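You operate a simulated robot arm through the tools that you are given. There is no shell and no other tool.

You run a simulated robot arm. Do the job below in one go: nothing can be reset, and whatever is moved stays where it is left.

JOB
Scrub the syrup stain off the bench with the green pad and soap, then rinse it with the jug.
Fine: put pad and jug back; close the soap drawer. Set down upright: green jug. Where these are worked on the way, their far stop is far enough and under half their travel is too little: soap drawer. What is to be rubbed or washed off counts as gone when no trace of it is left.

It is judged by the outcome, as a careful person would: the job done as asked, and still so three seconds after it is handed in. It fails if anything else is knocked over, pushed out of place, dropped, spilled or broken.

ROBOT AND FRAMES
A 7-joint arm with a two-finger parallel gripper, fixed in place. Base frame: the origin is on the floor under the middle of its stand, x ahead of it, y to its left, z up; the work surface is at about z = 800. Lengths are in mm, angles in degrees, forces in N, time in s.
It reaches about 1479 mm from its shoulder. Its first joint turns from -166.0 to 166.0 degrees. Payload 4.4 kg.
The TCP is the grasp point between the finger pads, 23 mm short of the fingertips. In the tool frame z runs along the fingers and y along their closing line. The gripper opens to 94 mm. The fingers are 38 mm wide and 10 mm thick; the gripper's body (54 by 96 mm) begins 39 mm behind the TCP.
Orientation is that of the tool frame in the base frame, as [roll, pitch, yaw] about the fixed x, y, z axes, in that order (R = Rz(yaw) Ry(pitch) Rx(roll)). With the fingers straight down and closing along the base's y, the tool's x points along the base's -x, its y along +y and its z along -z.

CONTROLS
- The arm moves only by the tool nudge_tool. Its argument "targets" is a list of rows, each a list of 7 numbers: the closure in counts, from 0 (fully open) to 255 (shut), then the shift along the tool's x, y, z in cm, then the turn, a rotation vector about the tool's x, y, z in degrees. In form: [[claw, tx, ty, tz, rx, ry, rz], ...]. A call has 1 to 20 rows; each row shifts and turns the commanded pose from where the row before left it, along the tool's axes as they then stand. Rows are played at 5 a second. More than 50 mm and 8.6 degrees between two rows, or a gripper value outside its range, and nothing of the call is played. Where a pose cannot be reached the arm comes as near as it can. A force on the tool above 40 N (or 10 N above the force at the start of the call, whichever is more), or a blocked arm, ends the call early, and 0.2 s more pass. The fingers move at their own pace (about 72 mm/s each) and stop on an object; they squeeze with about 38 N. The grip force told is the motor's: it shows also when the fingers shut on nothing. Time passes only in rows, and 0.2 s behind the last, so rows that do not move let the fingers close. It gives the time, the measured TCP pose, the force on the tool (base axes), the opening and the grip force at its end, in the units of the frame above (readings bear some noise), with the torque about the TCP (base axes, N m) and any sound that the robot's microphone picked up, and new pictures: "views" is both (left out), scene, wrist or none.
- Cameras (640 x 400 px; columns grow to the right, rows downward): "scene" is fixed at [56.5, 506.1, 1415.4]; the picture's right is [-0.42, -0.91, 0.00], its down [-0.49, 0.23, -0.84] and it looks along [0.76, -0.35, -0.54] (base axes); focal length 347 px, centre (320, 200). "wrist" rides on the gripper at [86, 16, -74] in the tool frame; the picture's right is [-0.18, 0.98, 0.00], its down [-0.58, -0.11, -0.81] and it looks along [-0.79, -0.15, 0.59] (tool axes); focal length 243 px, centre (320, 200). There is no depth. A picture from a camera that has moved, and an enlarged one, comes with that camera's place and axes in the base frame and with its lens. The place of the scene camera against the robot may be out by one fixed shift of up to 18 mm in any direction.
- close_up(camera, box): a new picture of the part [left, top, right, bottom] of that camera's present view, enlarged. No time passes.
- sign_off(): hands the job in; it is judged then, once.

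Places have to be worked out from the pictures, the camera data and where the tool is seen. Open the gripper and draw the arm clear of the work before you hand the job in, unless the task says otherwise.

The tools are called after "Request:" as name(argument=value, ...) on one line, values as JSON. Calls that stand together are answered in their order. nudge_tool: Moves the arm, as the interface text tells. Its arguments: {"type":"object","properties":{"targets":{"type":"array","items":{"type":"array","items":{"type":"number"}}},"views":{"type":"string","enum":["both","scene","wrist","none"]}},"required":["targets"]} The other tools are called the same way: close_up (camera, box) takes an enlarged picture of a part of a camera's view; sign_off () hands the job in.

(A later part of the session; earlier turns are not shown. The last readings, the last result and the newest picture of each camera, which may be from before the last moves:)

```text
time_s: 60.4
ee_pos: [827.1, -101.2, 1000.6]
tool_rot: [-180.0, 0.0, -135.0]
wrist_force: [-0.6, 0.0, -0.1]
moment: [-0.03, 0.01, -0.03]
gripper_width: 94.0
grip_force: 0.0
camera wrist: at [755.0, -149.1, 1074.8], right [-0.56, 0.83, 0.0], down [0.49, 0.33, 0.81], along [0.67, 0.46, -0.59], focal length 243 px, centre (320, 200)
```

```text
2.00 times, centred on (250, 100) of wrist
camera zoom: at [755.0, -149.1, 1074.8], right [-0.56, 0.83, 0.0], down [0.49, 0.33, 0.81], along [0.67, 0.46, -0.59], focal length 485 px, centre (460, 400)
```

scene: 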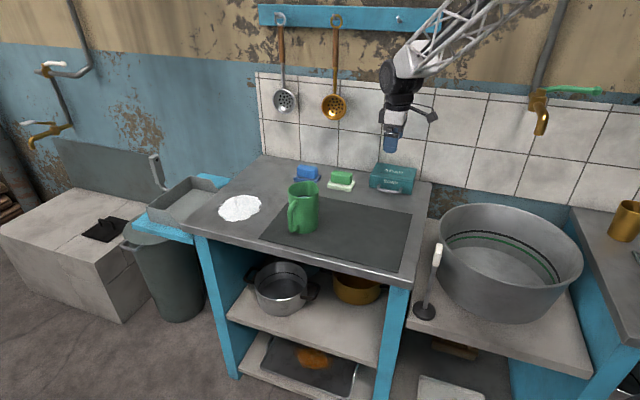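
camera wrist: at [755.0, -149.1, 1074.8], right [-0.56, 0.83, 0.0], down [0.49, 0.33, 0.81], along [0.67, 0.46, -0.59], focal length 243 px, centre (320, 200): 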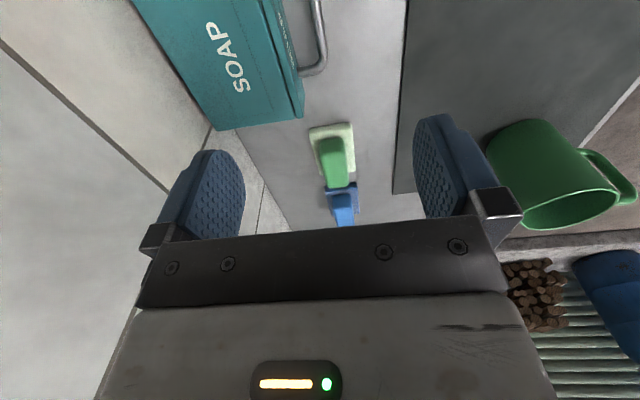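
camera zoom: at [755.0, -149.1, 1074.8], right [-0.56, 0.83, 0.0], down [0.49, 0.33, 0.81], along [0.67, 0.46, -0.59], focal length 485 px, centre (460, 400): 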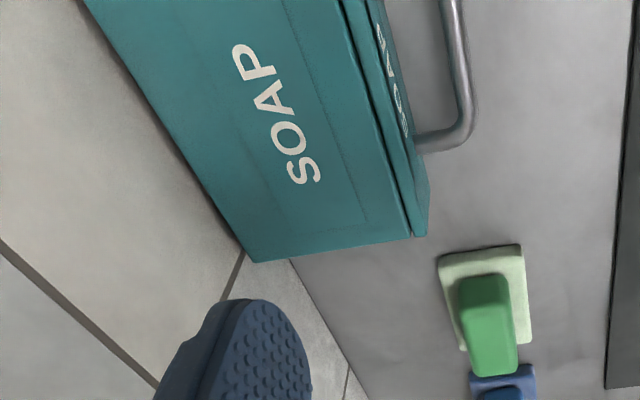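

The drawer is shut and the box is where it was. Next is the jug: its handle faces the bench front (+n side), so I'll move the open gripper to the front side of the jug at a safe height first.

Request:
nudge_tool(targets=[[0, -1.92, 4.25, 0, 0, 0, 0], [0, -1.92, 4.25, 0, 0, 0, 0], [0, -1.92, 4.25, 0, 0, 0, 0], [0, -1.92, 4.25, 0, 0, 0, 0], [0, -1.92, 4.25, 0, 0, 0, 0], [0, -1.92, 4.25, 0, 0, 0, 0], [0, -1.92, 4.25, 0, 0, 0, 0], [0, -1.92, 4.25, 0, 0, 0, 0], [0, -1.92, 4.25, 0, 0, 0, 0], [0, -1.92, 4.25, 0, 0, 0, 0], [0, 0, 0, 0, 0, 0, 0]])

```text
time_s: 62.8
ee_pos: [663.0, 338.3, 1000.0]
tool_rot: [-180.0, 0.0, -134.9]
wrist_force: [0.4, 0.1, 0.2]
moment: [0.0, -0.01, 0.03]
gripper_width: 93.9
grip_force: 0.0
camera wrist: at [590.9, 289.4, 1074.3], right [-0.56, 0.83, 0.0], down [0.49, 0.33, 0.81], along [0.67, 0.46, -0.59], focal length 243 px, centre (320, 200)
```

scene: 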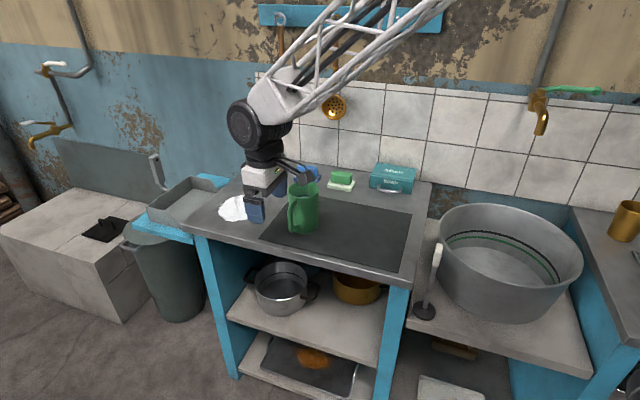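
wrist: 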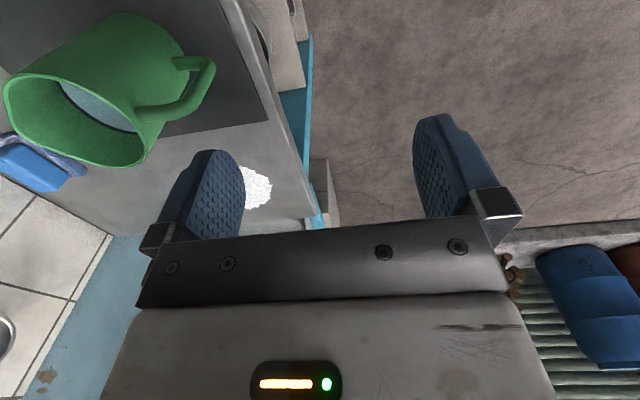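

The wrist view shows the jug and handle clearly; I'll enlarge it to measure the handle.

Request:
close_up(camera="wrist", box=[0, 0, 260, 180])

Request:
close_up(camera="scene", box=[260, 160, 350, 250])

```text
2.22 times, centred on (130, 90) of wrist
camera zoom: at [590.9, 289.4, 1074.3], right [-0.56, 0.83, 0.0], down [0.49, 0.33, 0.81], along [0.67, 0.46, -0.59], focal length 539 px, centre (742, 444)
```

zoom: 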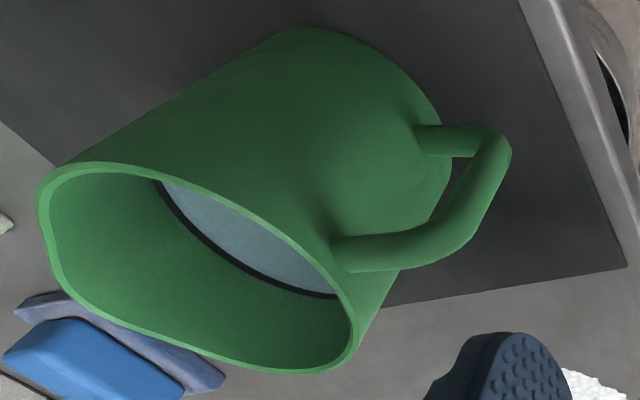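

```text
4.44 times, centred on (305, 205) of scene
camera zoom: at [56.5, 506.1, 1415.4], right [-0.42, -0.91, 0.0], down [-0.49, 0.23, -0.84], along [0.76, -0.35, -0.54], focal length 1542 px, centre (387, 178)
```

zoom: 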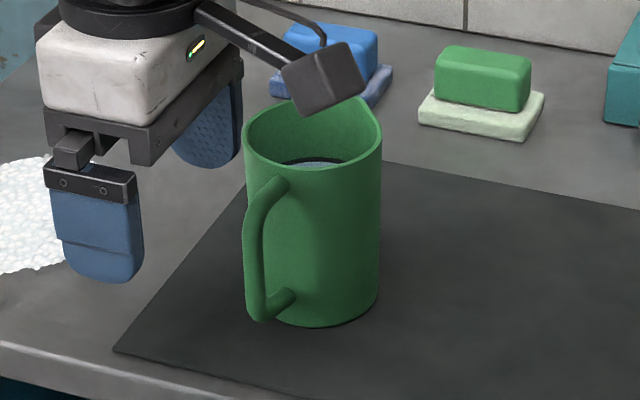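

The handle's vertical bar sits at about m 705, n −326 (near (729,268)), z 850–905, with 33 mm finger room to the body. I'll turn the tool so that its fingers close across the handle and tilt 45° pointing down toward it.

Request:
nudge_tool(targets=[[0, 0, 0, 0, 0, 0, 8.2], [0, 0, 0, 0, 0, 0, 8.2], [0, 0, 0, 0, 0, 0, 8.2], [0, 0, 0, 0, 0, 0, 8.2], [0, 0, 0, 0, 0, 0, 8.2], [0, 0, 0, 0, 0, 0, 8.2], [0, 0, 0, 0, 0, 0, 8.2], [0, 0, 0, 0, 0, 0, 8.2], [0, 0, 0, 0, 0, 0, 8.2], [0, 0, 0, 0, 0, 0, 8.2], [0, 0, 0, 0, 0, 0, 8.0], [0, 0, 0, 0, 0, -7.5, 0], [0, 0, 0, 0, 0, -7.5, 0], [0, 0, 0, 0, 0, -7.5, 0], [0, 0, 0, 0, 0, -7.5, 0], [0, 0, 0, 0, 0, -7.5, 0], [0, 0, 0, 0, 0, -7.5, 0], [0, 0, 0, 0, 0, 0, 0]])

Request:
close_up(camera="wrist", box=[180, 40, 480, 240])

```text
time_s: 66.6
ee_pos: [662.2, 334.5, 999.7]
tool_rot: [-179.8, 45.0, 135.0]
wrist_force: [0.0, 0.7, -0.4]
moment: [0.03, 0.0, -0.01]
gripper_width: 93.9
grip_force: 0.0
camera wrist: at [593.8, 428.1, 991.3], right [0.79, 0.6, 0.13], down [-0.19, 0.04, 0.98], along [0.59, -0.8, 0.14], focal length 243 px, centre (320, 200)
```

scene: 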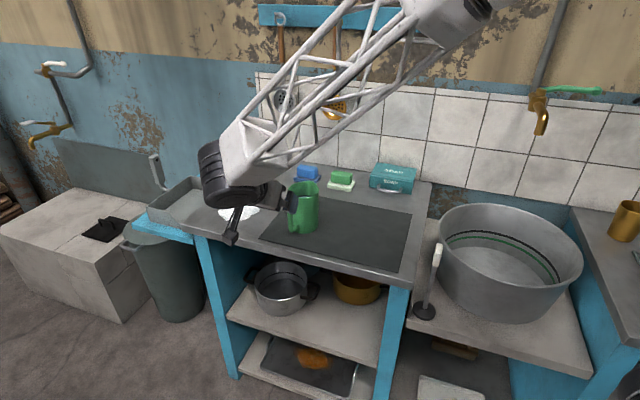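
wrist: 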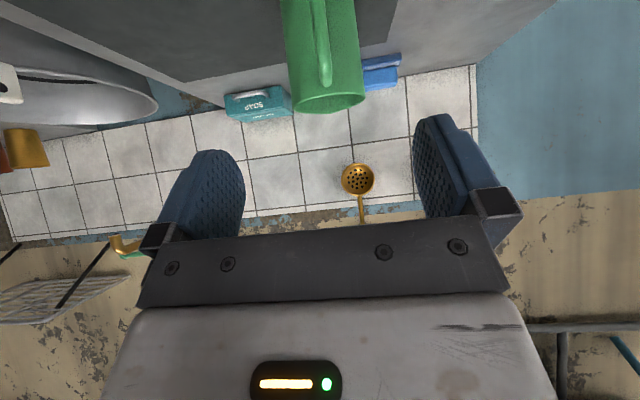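

```text
2.00 times, centred on (330, 140) of wrist
camera zoom: at [593.8, 428.1, 991.3], right [0.79, 0.6, 0.13], down [-0.19, 0.04, 0.98], along [0.59, -0.8, 0.14], focal length 485 px, centre (300, 320)
```

zoom: 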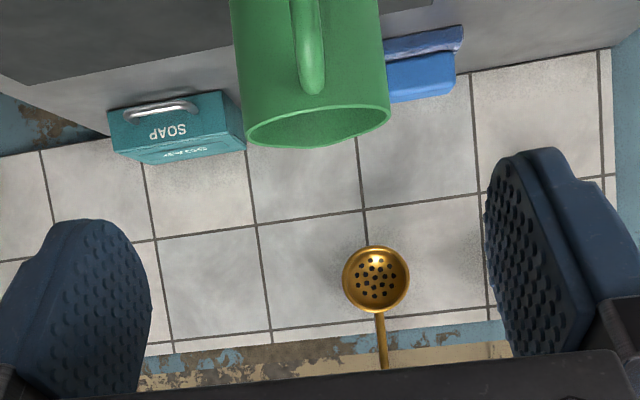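

The handle is centred in view at m ≈ 708. I'll approach along the tool axis part of the way and check again.

Request:
nudge_tool(targets=[[0, 1.0, 0.15, 2.0, 0, 0, 0], [0, 1.0, 0.15, 2.0, 0, 0, 0], [0, 0, 0, 3.0, 0, 0, 0], [0, 0, 0, 3.0, 0, 0, 0], [0, 0, 0, 0, 0, 0, 0]])

Request:
close_up(camera="wrist", box=[180, 0, 480, 200])

Request:
close_up(camera="scene", box=[200, 130, 350, 250])

```text
time_s: 67.8
ee_pos: [705.2, 296.1, 916.3]
tool_rot: [-180.0, 45.0, 135.0]
wrist_force: [0.6, -0.5, 0.3]
moment: [0.0, 0.01, -0.05]
gripper_width: 94.3
grip_force: 0.1
camera wrist: at [636.2, 389.1, 907.6], right [0.79, 0.6, 0.13], down [-0.19, 0.04, 0.98], along [0.59, -0.8, 0.14], focal length 243 px, centre (320, 200)
```

scene: 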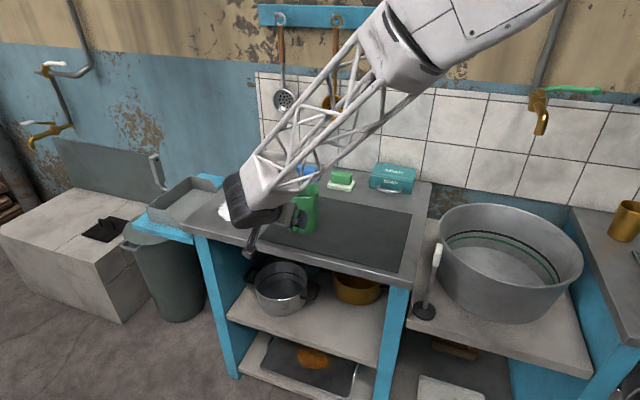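
wrist: 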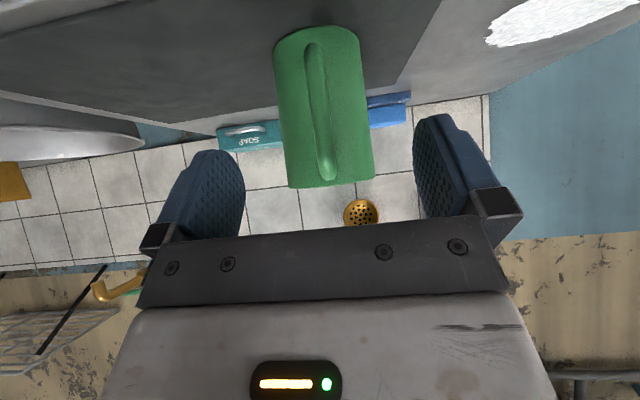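

```text
2.00 times, centred on (330, 100) of wrist
camera zoom: at [636.2, 389.1, 907.6], right [0.79, 0.6, 0.13], down [-0.19, 0.04, 0.98], along [0.59, -0.8, 0.14], focal length 485 px, centre (300, 400)
```

zoom: 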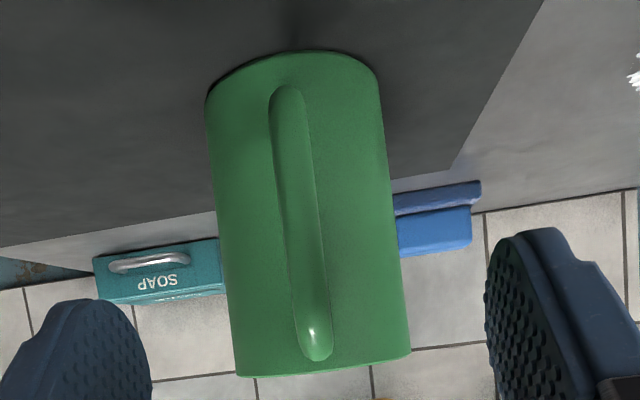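

```text
3.33 times, centred on (275, 190) of scene
camera zoom: at [56.5, 506.1, 1415.4], right [-0.42, -0.91, 0.0], down [-0.49, 0.23, -0.84], along [0.76, -0.35, -0.54], focal length 1156 px, centre (470, 233)
```

zoom: 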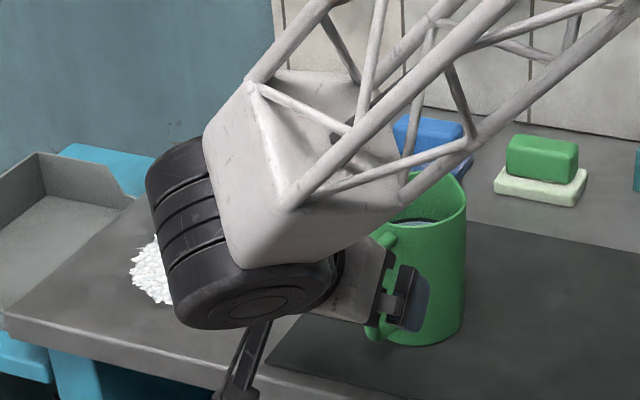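

Handle seen squarely: m ≈ 710, n ≈ −330, z 842–912. I'll centre 1.5 mm and move in 56 mm along the fingers.

Request:
nudge_tool(targets=[[0, 0.1, 0.15, 2.0, 0, 0, 0], [0, 0.1, 0, 2.0, 0, 0, 0], [0, 0, 0, 1.6, 0, 0, 0], [0, 0, 0, 0, 0, 0, 0]])

Request:
close_up(camera="wrist", box=[180, 20, 480, 220])

Request:
close_up(camera="scene", box=[220, 160, 350, 250])

```text
time_s: 68.8
ee_pos: [735.0, 271.4, 874.9]
tool_rot: [180.0, 45.0, 135.0]
wrist_force: [-0.5, -0.4, 0.1]
moment: [0.01, -0.03, -0.03]
gripper_width: 94.2
grip_force: 0.1
camera wrist: at [666.0, 364.3, 866.6], right [0.79, 0.6, 0.13], down [-0.19, 0.04, 0.98], along [0.59, -0.8, 0.14], focal length 243 px, centre (320, 200)
```

scene: 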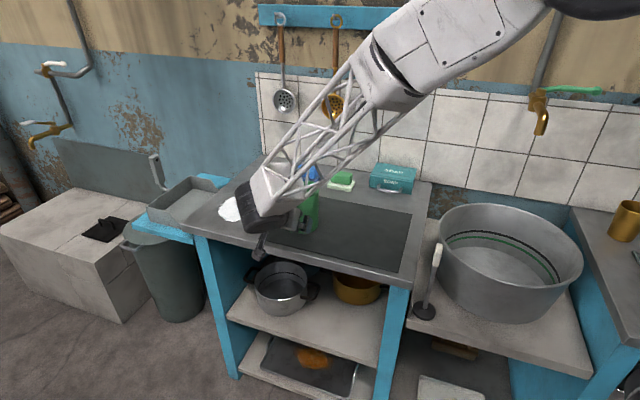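
wrist: 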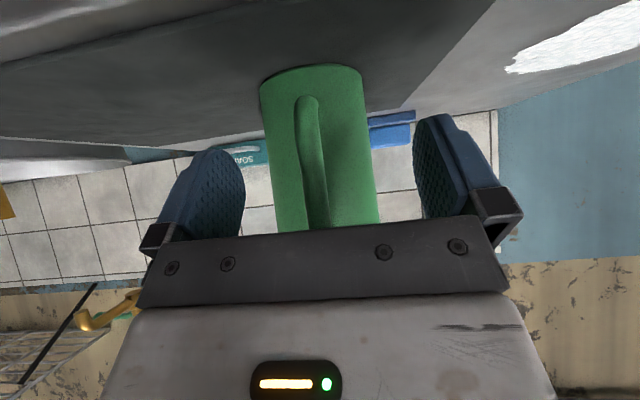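

```text
2.00 times, centred on (330, 120) of wrist
camera zoom: at [666.0, 364.3, 866.6], right [0.79, 0.6, 0.13], down [-0.19, 0.04, 0.98], along [0.59, -0.8, 0.14], focal length 485 px, centre (300, 360)
```

zoom: 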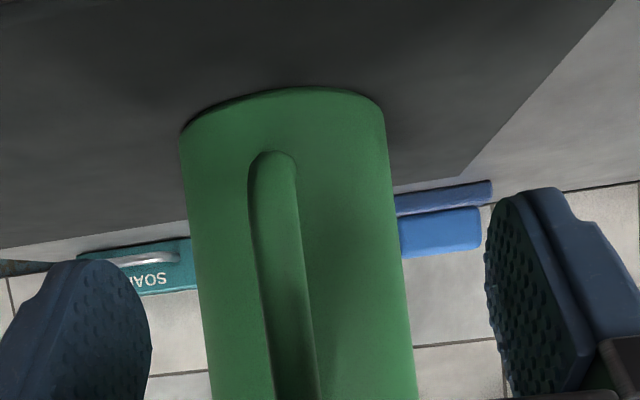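

```text
4.44 times, centred on (285, 205) of scene
camera zoom: at [56.5, 506.1, 1415.4], right [-0.42, -0.91, 0.0], down [-0.49, 0.23, -0.84], along [0.76, -0.35, -0.54], focal length 1542 px, centre (476, 178)
```

zoom: 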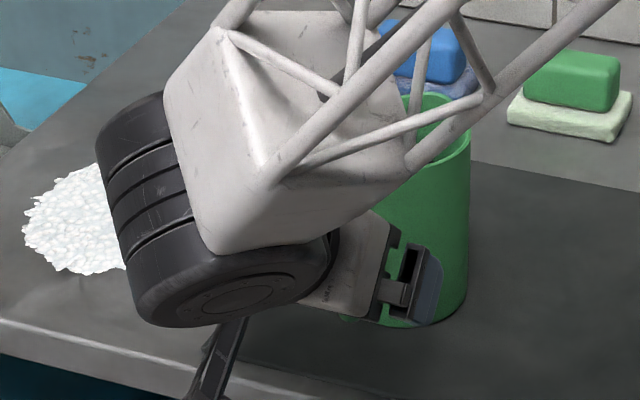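

The handle lies between the fingers, about 2 mm off centre. I'll correct and close on it.

Request:
nudge_tool(targets=[[0, 0, -0.2, 0, 0, 0, 0], [120, 0, 0, 0, 0, 0, 0], [200, 0, 0, 0, 0, 0, 0], [255, 0, 0, 0, 0, 0, 0], [255, 0, 0, 0, 0, 0, 0], [255, 0, 0, 0, 0, 0, 0]])

Request:
close_up(camera="wrist", box=[180, 20, 480, 220])

```text
time_s: 70.2
ee_pos: [733.2, 269.2, 874.5]
tool_rot: [-180.0, 45.0, 135.0]
wrist_force: [-0.3, -0.3, 0.6]
moment: [0.01, -0.02, 0.0]
gripper_width: 11.0
grip_force: 38.5
camera wrist: at [664.1, 362.6, 865.9], right [0.79, 0.6, 0.13], down [-0.19, 0.04, 0.98], along [0.59, -0.8, 0.14], focal length 243 px, centre (320, 200)
```

scene: 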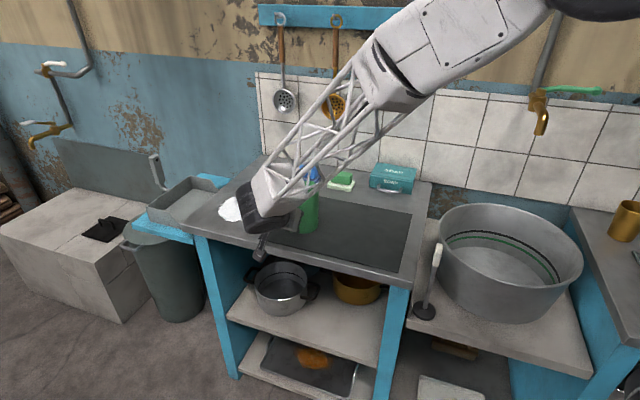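
wrist: 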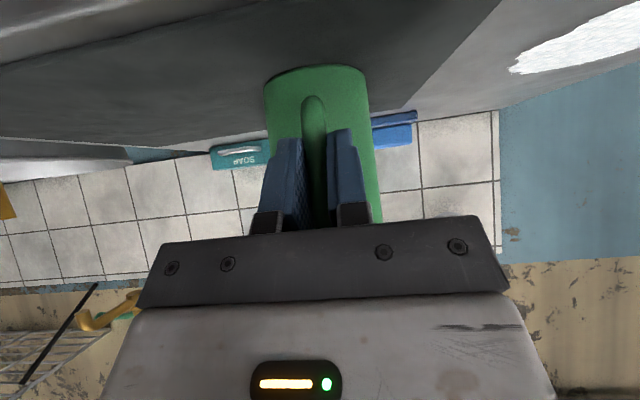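

```text
2.00 times, centred on (330, 120) of wrist
camera zoom: at [664.1, 362.6, 865.9], right [0.79, 0.6, 0.13], down [-0.19, 0.04, 0.98], along [0.59, -0.8, 0.14], focal length 485 px, centre (300, 360)
```

zoom: 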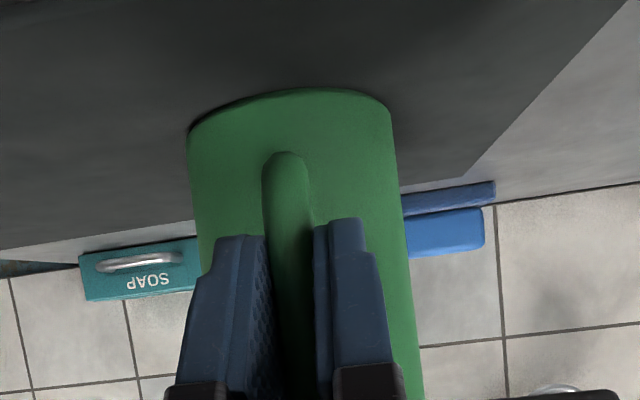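

The handle is gripped (11 mm, 38 N). I'll lift 3 cm straight up and check weight and that the jug hangs level.

Request:
nudge_tool(targets=[[255, -0.354, 0, -0.354, 0, 0, 0], [255, -0.707, 0, -0.707, 0, 0, 0], [255, -1.06, 0, -1.06, 0, 0, 0], [255, 0, 0, 0, 0, 0, 0]])

Request:
close_up(camera="wrist", box=[180, 20, 480, 220])

Request:
close_up(camera="scene", box=[220, 150, 350, 250])

```text
time_s: 71.2
ee_pos: [729.9, 270.2, 905.2]
tool_rot: [-180.0, 45.0, 135.0]
wrist_force: [-0.1, -0.3, -3.7]
moment: [0.21, 0.2, 0.02]
gripper_width: 10.9
grip_force: 38.5
camera wrist: at [662.1, 362.8, 896.2], right [0.79, 0.6, 0.13], down [-0.19, 0.04, 0.98], along [0.59, -0.8, 0.14], focal length 243 px, centre (320, 200)
```

scene: 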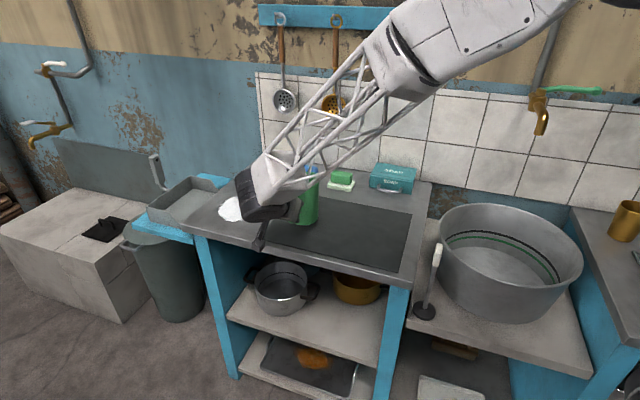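
wrist: 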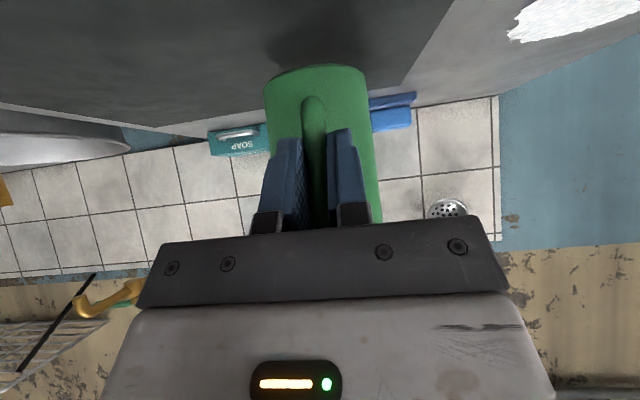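

```text
2.00 times, centred on (330, 120) of wrist
camera zoom: at [662.1, 362.8, 896.2], right [0.79, 0.6, 0.13], down [-0.19, 0.04, 0.98], along [0.59, -0.8, 0.14], focal length 485 px, centre (300, 360)
```

zoom: 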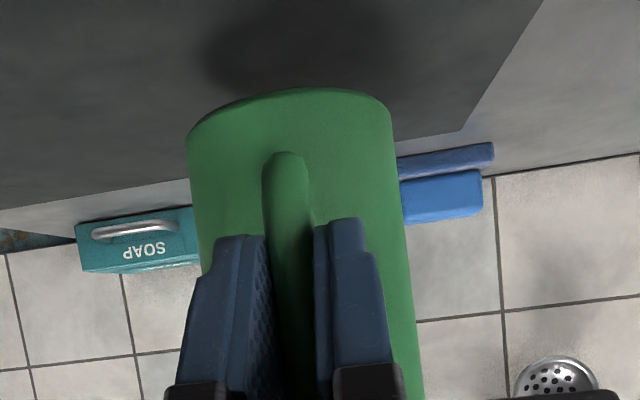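

```text
4.00 times, centred on (285, 200) of scene
camera zoom: at [56.5, 506.1, 1415.4], right [-0.42, -0.91, 0.0], down [-0.49, 0.23, -0.84], along [0.76, -0.35, -0.54], focal length 1388 px, centre (460, 200)
```

zoom: 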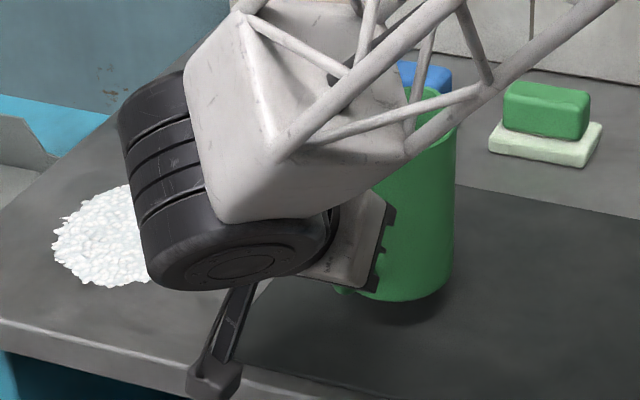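

The jug hangs level, weighing about 0.4 kg, with no slip. I'll raise it and carry it gently, upright, to beside the foam patch.

Request:
nudge_tool(targets=[[255, -1.4, 0, -1.4, 0, 0, 0], [255, -1.4, 0, -1.4, 0, 0, 0], [255, -1.4, 0, -1.4, 0, 0, 0], [255, -1.46, 0, -1.46, 0, 0, 0], [255, 0.1, 1.5, -0.1, 0, 0, 0], [255, 0.15, 2.5, -0.15, 0, 0, 0], [255, 0.15, 2.5, -0.15, 0, 0, 0], [255, 0.15, 2.5, -0.15, 0, 0, 0], [255, 0.15, 2.5, -0.15, 0, 0, 0], [255, 0.15, 2.5, -0.15, 0, 0, 0], [255, 0.15, 2.5, -0.15, 0, 0, 0], [255, 0.14, 2.5, -0.14, 0, 0, 0], [255, 0.1, 2.2, -0.1, 0, 0, 0], [255, 0.1, 1.5, -0.1, 0, 0, 0], [255, 0, 0, 0, 0, 0, 0], [255, 0, 0, 0, 0, 0, 0]])

Request:
close_up(camera="scene", box=[180, 110, 350, 250])

```text
time_s: 74.6
ee_pos: [878.7, 444.7, 982.2]
tool_rot: [180.0, 44.9, 135.0]
wrist_force: [-0.3, -0.7, -3.7]
moment: [0.19, 0.17, -0.04]
gripper_width: 11.2
grip_force: 38.1
camera wrist: at [809.7, 537.2, 974.1], right [0.79, 0.6, 0.13], down [-0.19, 0.04, 0.98], along [0.59, -0.8, 0.14], focal length 243 px, centre (320, 200)
```

scene: 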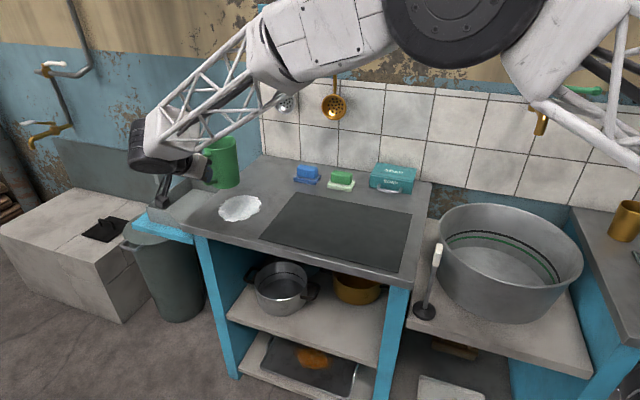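
wrist: 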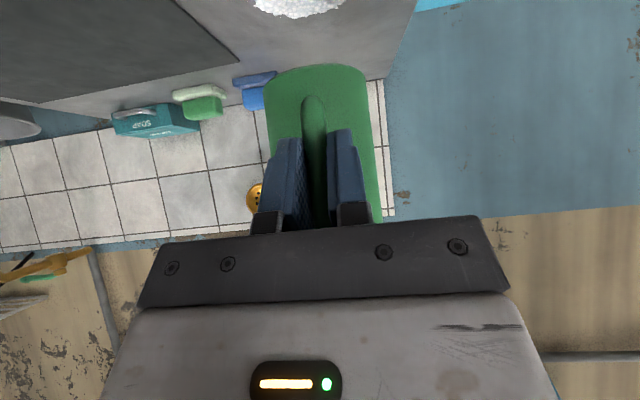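

```text
2.86 times, centred on (265, 180) of scene
camera zoom: at [56.5, 506.1, 1415.4], right [-0.42, -0.91, 0.0], down [-0.49, 0.23, -0.84], along [0.76, -0.35, -0.54], focal length 991 px, centre (477, 257)
```

zoom: 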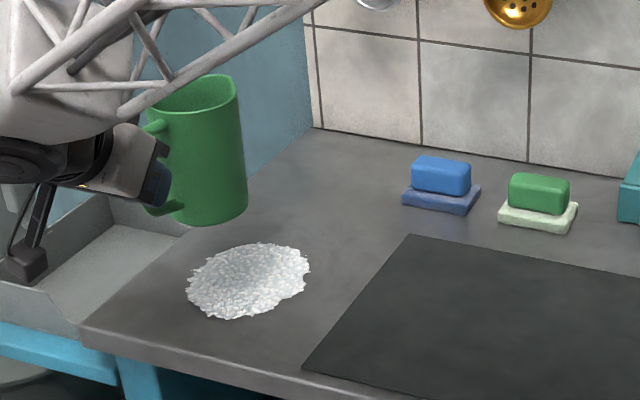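

The jug is upright beside the foam, with its spout side toward it. I'll tilt to about 30° and look before the water starts to run.

Request:
nudge_tool(targets=[[255, 0, 0, 0, 0, 6, 0], [255, 0, 0, 0, 0, 6, 0], [255, 0, 0, 0, 0, 6, 0], [255, 0, 0, 0, 0, 6, 0], [255, 0, 0, 0, 0, 4, 0]])

Request:
close_up(camera="scene", box=[180, 110, 350, 250])

```text
time_s: 75.8
ee_pos: [878.0, 443.3, 984.5]
tool_rot: [179.9, 16.9, 135.0]
wrist_force: [-0.4, -0.5, -3.9]
moment: [0.13, 0.12, -0.01]
gripper_width: 11.2
grip_force: 38.2
camera wrist: at [816.0, 530.1, 1029.3], right [0.82, 0.57, 0.05], down [0.15, -0.3, 0.94], along [0.55, -0.76, -0.34], focal length 243 px, centre (320, 200)
```

scene: 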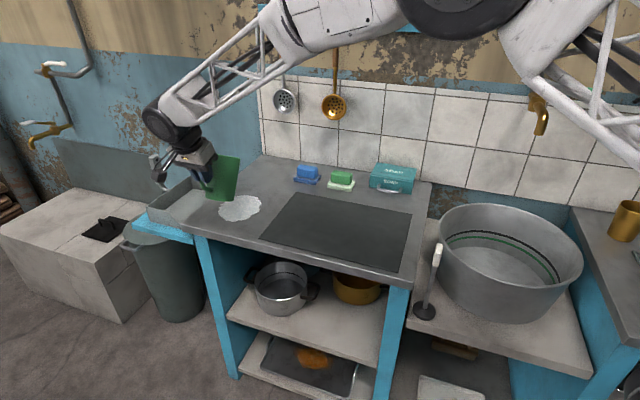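
wrist: 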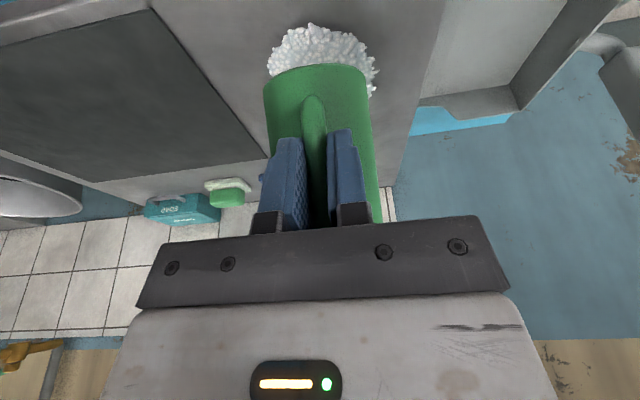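

```text
2.86 times, centred on (265, 180) of scene
camera zoom: at [56.5, 506.1, 1415.4], right [-0.42, -0.91, 0.0], down [-0.49, 0.23, -0.84], along [0.76, -0.35, -0.54], focal length 991 px, centre (477, 257)
```

zoom: 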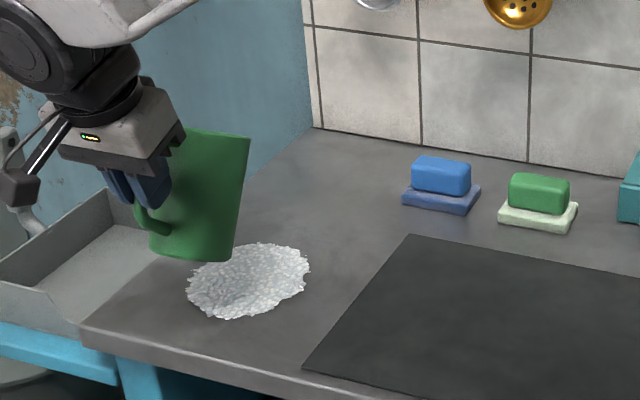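

Spout is over the foam, water not yet running. I'll back off 2 cm toward the front to allow for the stream's throw, and tilt slowly further.

Request:
nudge_tool(targets=[[255, 1.91, 0, -0.58, 0, 0, 0], [255, 0, 0, 0, 0, 4, 0], [255, 0, 0, 0, 0, 4, 0], [255, 0, 0, 0, 0, 4, 0]])

Request:
close_up(camera="scene", box=[180, 110, 350, 250])

```text
time_s: 76.8
ee_pos: [862.9, 457.5, 983.9]
tool_rot: [-180.0, 5.1, 135.0]
wrist_force: [0.0, -0.6, -2.9]
moment: [0.11, 0.12, -0.01]
gripper_width: 11.4
grip_force: 38.4
camera wrist: at [810.0, 536.1, 1050.2], right [0.82, 0.57, 0.02], down [0.28, -0.44, 0.85], along [0.49, -0.7, -0.52], focal length 243 px, centre (320, 200)
```

scene: 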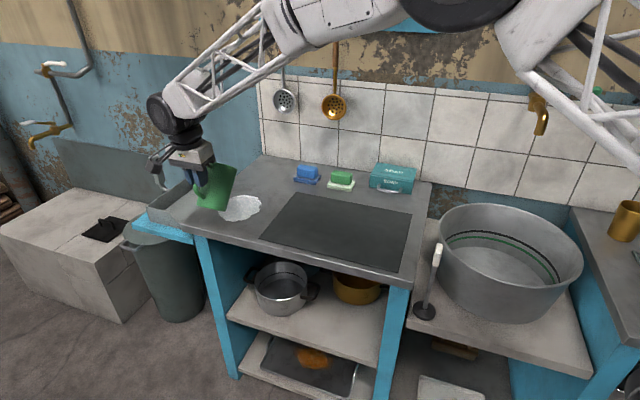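
wrist: 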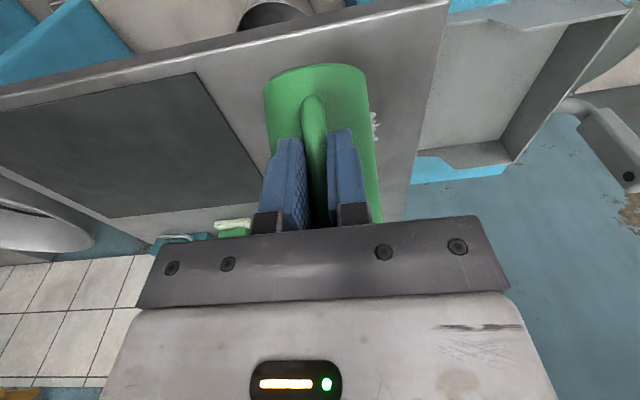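

```text
2.86 times, centred on (265, 180) of scene
camera zoom: at [56.5, 506.1, 1415.4], right [-0.42, -0.91, 0.0], down [-0.49, 0.23, -0.84], along [0.76, -0.35, -0.54], focal length 991 px, centre (477, 257)
```

zoom: 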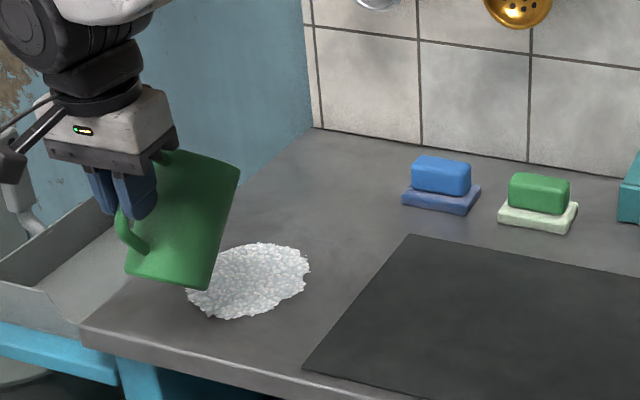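

At 40° tilt there is still no water running. Continuing to tilt slowly over the foam.

Request:
nudge_tool(targets=[[255, 0, 0, 0, 0, 3, 0], [255, 0, 0, 0, 0, 3, 0], [255, 0, 0, 0, 0, 3, 0]])

Request:
close_up(camera="scene", box=[180, 110, 350, 250])

```text
time_s: 77.6
ee_pos: [865.2, 459.3, 983.4]
tool_rot: [-179.9, -4.1, 135.0]
wrist_force: [-1.0, -0.1, -3.1]
moment: [0.1, 0.09, 0.03]
gripper_width: 11.2
grip_force: 38.4
camera wrist: at [818.9, 528.7, 1063.4], right [0.82, 0.56, -0.01], down [0.37, -0.53, 0.76], along [0.42, -0.63, -0.65], focal length 243 px, centre (320, 200)
```

scene: 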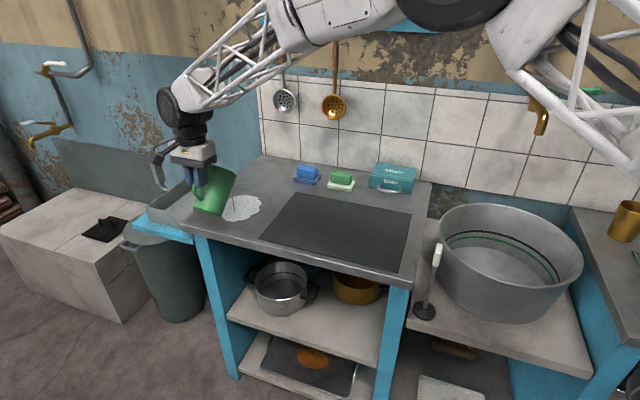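
wrist: 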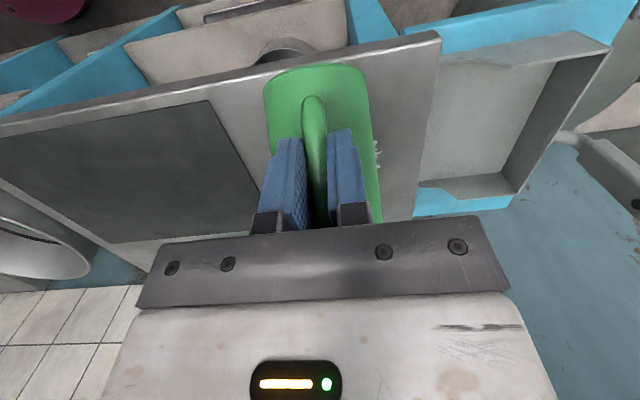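

```text
2.86 times, centred on (265, 180) of scene
camera zoom: at [56.5, 506.1, 1415.4], right [-0.42, -0.91, 0.0], down [-0.49, 0.23, -0.84], along [0.76, -0.35, -0.54], focal length 991 px, centre (477, 257)
```

zoom: 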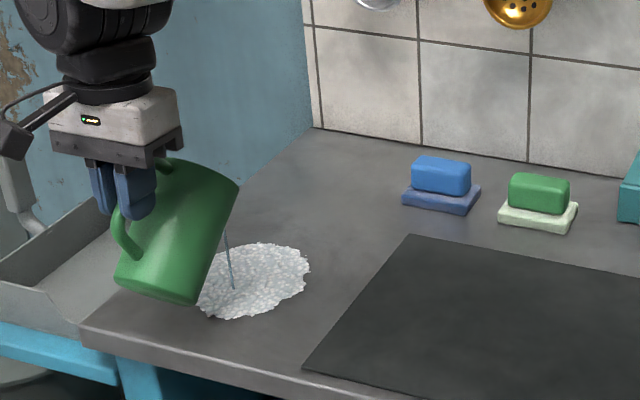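

A thin stream has started and lands in the foam near m 934, n −410. I'll sweep the stream across the front part of the patch while tilting slowly.

Request:
nudge_tool(targets=[[255, 0.4, -1.4, 0, 0, 1, 0], [255, 0.3, -1.4, 0, 0, 1, 0], [255, 0.2, -1.2, 0, 0, 1, 0], [255, -0.12, 1.5, 0, 0, 1, 0], [255, -0.12, 1.5, 0, 0, 1, 0], [255, -0.12, 1.5, 0, 0, 1, 0], [255, -0.12, 1.5, 0, 0, 1, 0], [255, -0.12, 1.0, 0, 0, 1, 0], [255, -2.0, 0, 0, 0, 1, 0]])

Request:
close_up(camera="scene", box=[180, 110, 350, 250])

```text
time_s: 79.6
ee_pos: [896.8, 466.4, 981.0]
tool_rot: [180.0, -13.0, 135.0]
wrist_force: [0.3, -0.9, -2.8]
moment: [0.06, -0.01, -0.01]
gripper_width: 11.0
grip_force: 38.3
camera wrist: at [860.7, 528.0, 1071.3], right [0.82, 0.57, -0.04], down [0.45, -0.61, 0.65], along [0.35, -0.56, -0.76], focal length 243 px, centre (320, 200)
```

scene: 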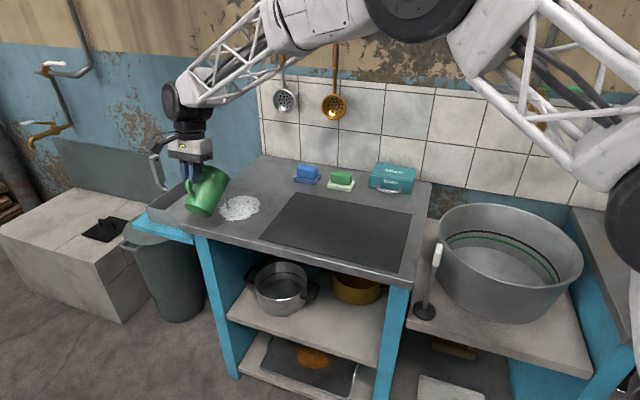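
wrist: 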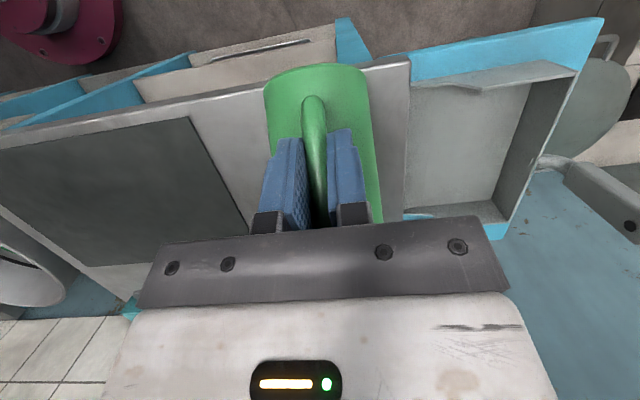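

```text
2.86 times, centred on (265, 180) of scene
camera zoom: at [56.5, 506.1, 1415.4], right [-0.42, -0.91, 0.0], down [-0.49, 0.23, -0.84], along [0.76, -0.35, -0.54], focal length 991 px, centre (477, 257)
```

zoom: 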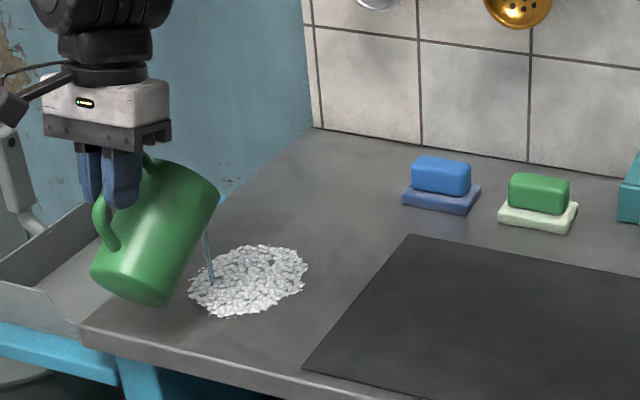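

The foam is breaking up where rinsed. I continue with the next sweeps toward the wall side, tilting a degree per step.

Request:
nudge_tool(targets=[[255, -0.14, -1.2, 0, 0, 1, 0], [255, -0.14, -1.2, 0, 0, 1, 0], [255, -0.14, -1.2, 0, 0, 1, 0], [255, -0.14, -1.2, 0, 0, 1, 0], [255, -0.14, -1.2, 0, 0, 1, 0], [255, -0.14, -1.0, 0, 0, 1, 0], [255, -2.0, 0, 0.3, 0, 1, 0], [255, -0.15, 1.2, 0, 0, 1, 0], [255, -0.15, 1.2, 0, 0, 1, 0], [255, -0.15, 1.2, 0, 0, 1, 0], [255, -0.15, 1.2, 0, 0, 1, 0], [255, -0.15, 1.2, 0, 0, 1, 0], [255, -0.15, 1.0, 0, 0, 1, 0]])

Request:
close_up(camera="scene", box=[180, 110, 350, 250])

```text
time_s: 82.4
ee_pos: [922.8, 444.0, 965.6]
tool_rot: [179.9, -26.0, 135.0]
wrist_force: [-0.3, -0.3, -2.2]
moment: [0.0, 0.0, -0.01]
gripper_width: 11.0
grip_force: 37.9
camera wrist: at [902.4, 487.6, 1069.4], right [0.81, 0.58, -0.08], down [0.54, -0.7, 0.47], along [0.22, -0.43, -0.88], focal length 243 px, centre (320, 200)
```

scene: 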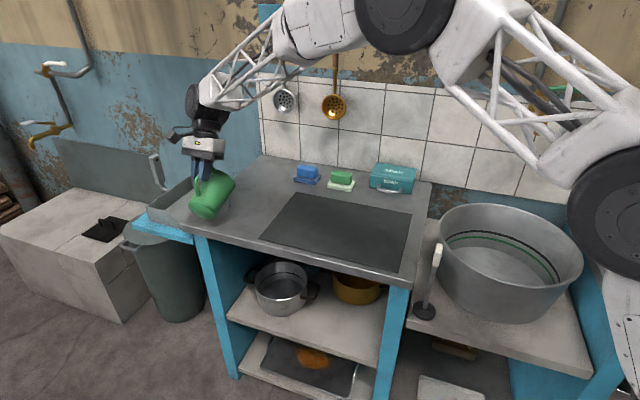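
wrist: 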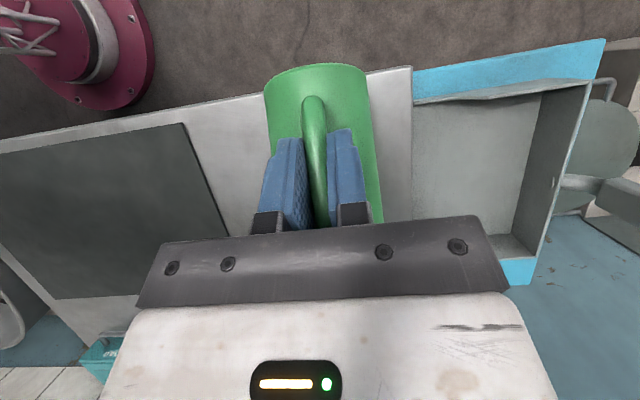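

```text
2.86 times, centred on (265, 180) of scene
camera zoom: at [56.5, 506.1, 1415.4], right [-0.42, -0.91, 0.0], down [-0.49, 0.23, -0.84], along [0.76, -0.35, -0.54], focal length 991 px, centre (477, 257)
```

zoom: 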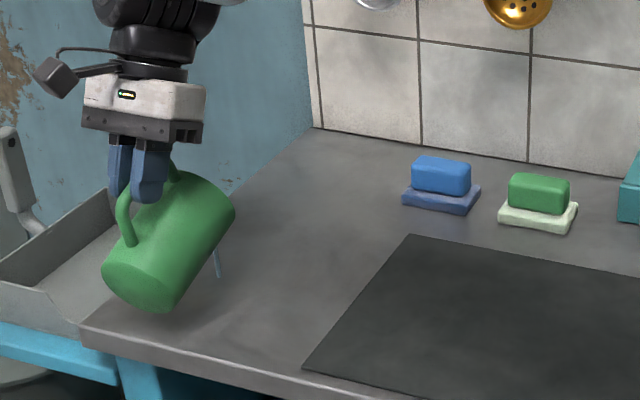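

No foam is visible any more. I'll tilt the jug back to stop the stream and raise it a little to see the whole area, keeping the remaining water.

Request:
nudge_tool(targets=[[255, 0, 0, 0, 0, -8, 0], [255, 0, 0, 0, 0, -8, 0], [255, 0, 0, 0, 0, -8, 0], [255, 0, 0, -1, 0, -8, 0], [255, 0, 0, -2, 0, -8, 0], [255, 0, 0, -3, 0, -8, 0], [255, 0, 0, -3, 0, -8, 0], [255, 0, 0, 0, 0, -8, 0], [255, 0, 0, 0, 0, -7, 0], [255, 0, 0, 0, 0, 0, 0]])

Request:
close_up(camera="scene", box=[180, 110, 350, 250])

```text
time_s: 84.6
ee_pos: [906.9, 458.3, 1050.8]
tool_rot: [-180.0, 45.1, 134.9]
wrist_force: [1.1, -0.3, -2.3]
moment: [0.09, 0.08, -0.01]
gripper_width: 11.2
grip_force: 37.9
camera wrist: at [837.9, 550.6, 1041.9], right [0.79, 0.6, 0.13], down [-0.19, 0.04, 0.98], along [0.59, -0.8, 0.14], focal length 243 px, centre (320, 200)
```

scene: 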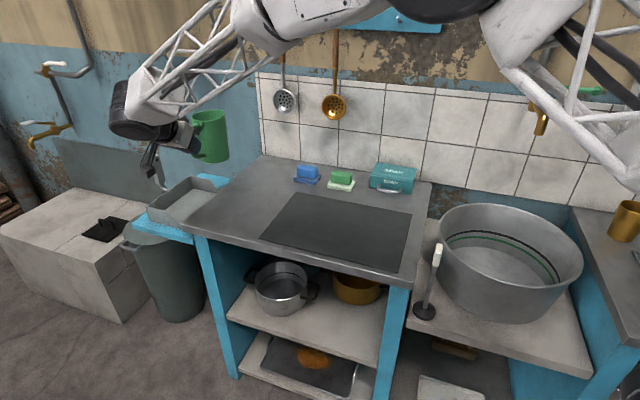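
wrist: 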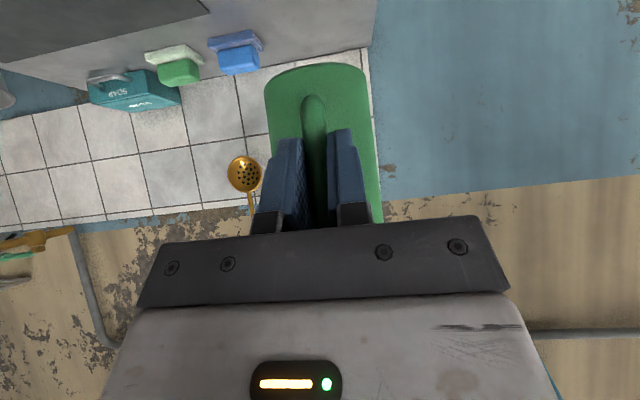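

```text
2.86 times, centred on (265, 180) of scene
camera zoom: at [56.5, 506.1, 1415.4], right [-0.42, -0.91, 0.0], down [-0.49, 0.23, -0.84], along [0.76, -0.35, -0.54], focal length 991 px, centre (477, 257)
```

zoom: 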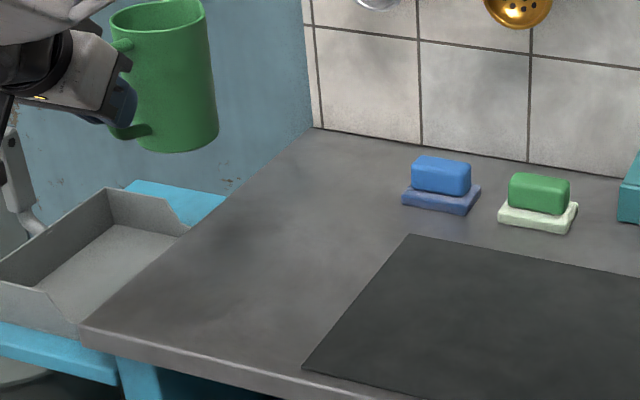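

The bench looks clean: no foam and no stain. I'll enlarge the spot to be certain.

Request:
close_up(camera="scene", box=[195, 180, 295, 240])

```text
6.40 times, centred on (245, 210) of scene
camera zoom: at [56.5, 506.1, 1415.4], right [-0.42, -0.91, 0.0], down [-0.49, 0.23, -0.84], along [0.76, -0.35, -0.54], focal length 2220 px, centre (800, 136)
```

zoom: 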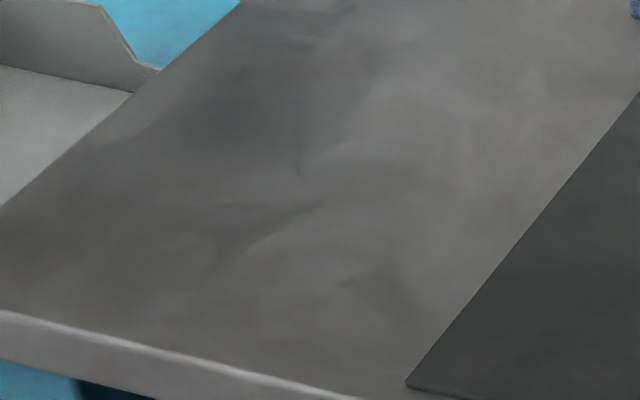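

Clean. Now I bring the jug back upright over its original spot and lower it most of the way.

Request:
nudge_tool(targets=[[255, -0.075, -2.0, 0.075, 0, 0, 0], [255, -0.075, -3.2, 0.075, 0, 0, 0], [255, -0.075, -3.2, 0.075, 0, 0, 0], [255, -0.075, -3.2, 0.075, 0, 0, 0], [255, -0.075, -3.2, 0.075, 0, 0, 0], [255, -0.075, -3.2, 0.075, 0, 0, 0], [255, -0.075, -3.2, 0.075, 0, 0, 0], [255, -0.075, -3.2, 0.075, 0, 0, 0], [255, -0.07, -1.3, 0.07, 0, 0, 0], [255, 2.12, 0, 2.12, 0, 0, 0], [255, 2.12, 0, 2.12, 0, 0, 0], [255, 2.12, 0, 2.12, 0, 0, 0], [255, 2.12, 0, 2.12, 0, 0, 0], [255, 0, 0, 0, 0, 0, 0], [255, 0, 0, 0, 0, 0, 0]])

Request:
close_up(camera="scene", box=[220, 150, 350, 250])

```text
time_s: 87.8
ee_pos: [733.1, 267.7, 931.3]
tool_rot: [180.0, 45.0, 135.1]
wrist_force: [-0.2, -0.5, -3.0]
moment: [0.08, 0.05, 0.03]
gripper_width: 11.5
grip_force: 37.7
camera wrist: at [665.2, 360.8, 923.0], right [0.79, 0.6, 0.13], down [-0.19, 0.04, 0.98], along [0.59, -0.8, 0.14], focal length 243 px, centre (320, 200)
```

scene: 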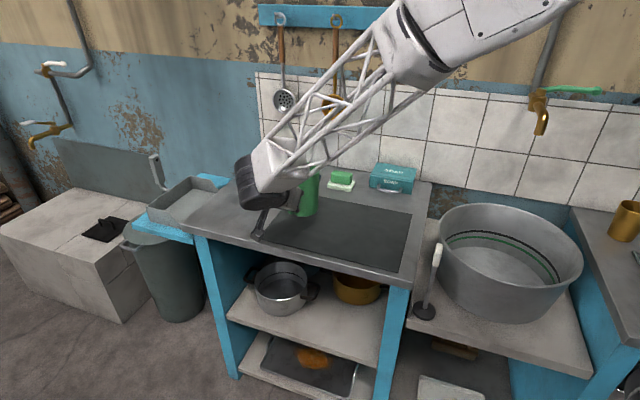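
wrist: 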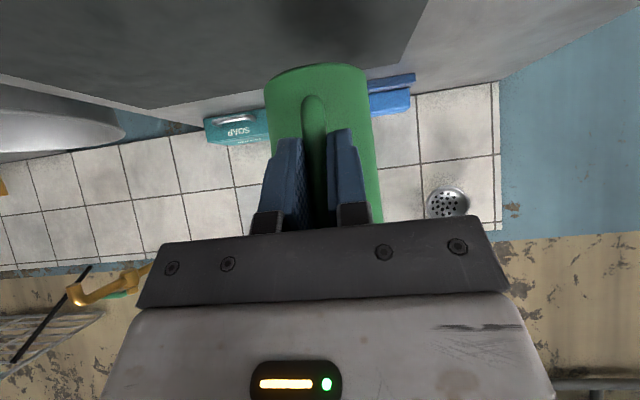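

```text
4.00 times, centred on (285, 200) of scene
camera zoom: at [56.5, 506.1, 1415.4], right [-0.42, -0.91, 0.0], down [-0.49, 0.23, -0.84], along [0.76, -0.35, -0.54], focal length 1388 px, centre (460, 200)
```

zoom: 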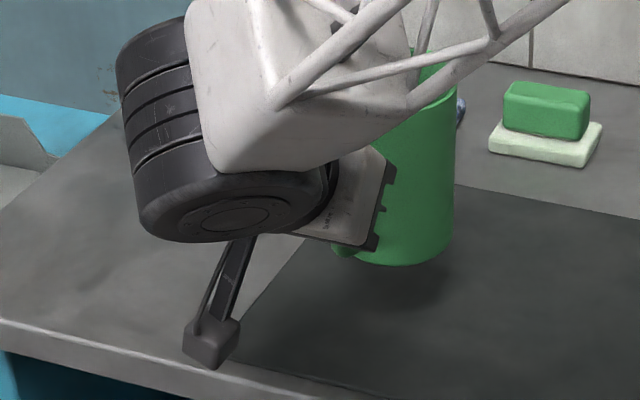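

Right above the original spot, 57 mm up. I lower 50 mm, then feel for the bench.

Request:
nudge_tool(targets=[[255, 1.414, 0, 1.414, 0, 0, 0], [255, 1.414, 0, 1.414, 0, 0, 0], [255, 0.707, 0, 0.707, 0, 0, 0], [255, 0.2, 0, 0.2, 0, 0, 0], [255, 0, 0, 0, 0, 0, 0]], views="none")

```text
time_s: 89.0
ee_pos: [732.6, 269.6, 879.3]
tool_rot: [-179.9, 45.0, 135.0]
wrist_force: [0.1, -0.2, -2.6]
moment: [0.07, 0.1, -0.01]
gripper_width: 11.4
grip_force: 37.8
```

About 4–5 mm to go; the weight is still fully carried. Lowering in 1.5 mm steps.

Request:
nudge_tool(targets=[[255, 0.14, 0, 0.14, 0, 0, 0], [255, 0.1, 0, 0.1, 0, 0, 0], [255, 0, 0, 0, 0, 0, 0]], views="none")

```text
time_s: 89.8
ee_pos: [734.0, 268.6, 876.0]
tool_rot: [-179.9, 45.0, 135.1]
wrist_force: [0.1, -0.1, -0.6]
moment: [0.04, 0.02, -0.01]
gripper_width: 11.2
grip_force: 38.1
```

The carried weight is dropping, so the jug is touching. One more small step.

Request:
nudge_tool(targets=[[255, 0.05, 0, 0.05, 0, 0, 0], [255, 0, 0, 0, 0, 0, 0]], views="none")

```text
time_s: 90.4
ee_pos: [733.8, 268.5, 875.3]
tool_rot: [179.9, 45.0, 135.0]
wrist_force: [1.6, -1.2, 7.2]
moment: [-0.76, -0.63, 0.07]
gripper_width: 11.2
grip_force: 38.2
```

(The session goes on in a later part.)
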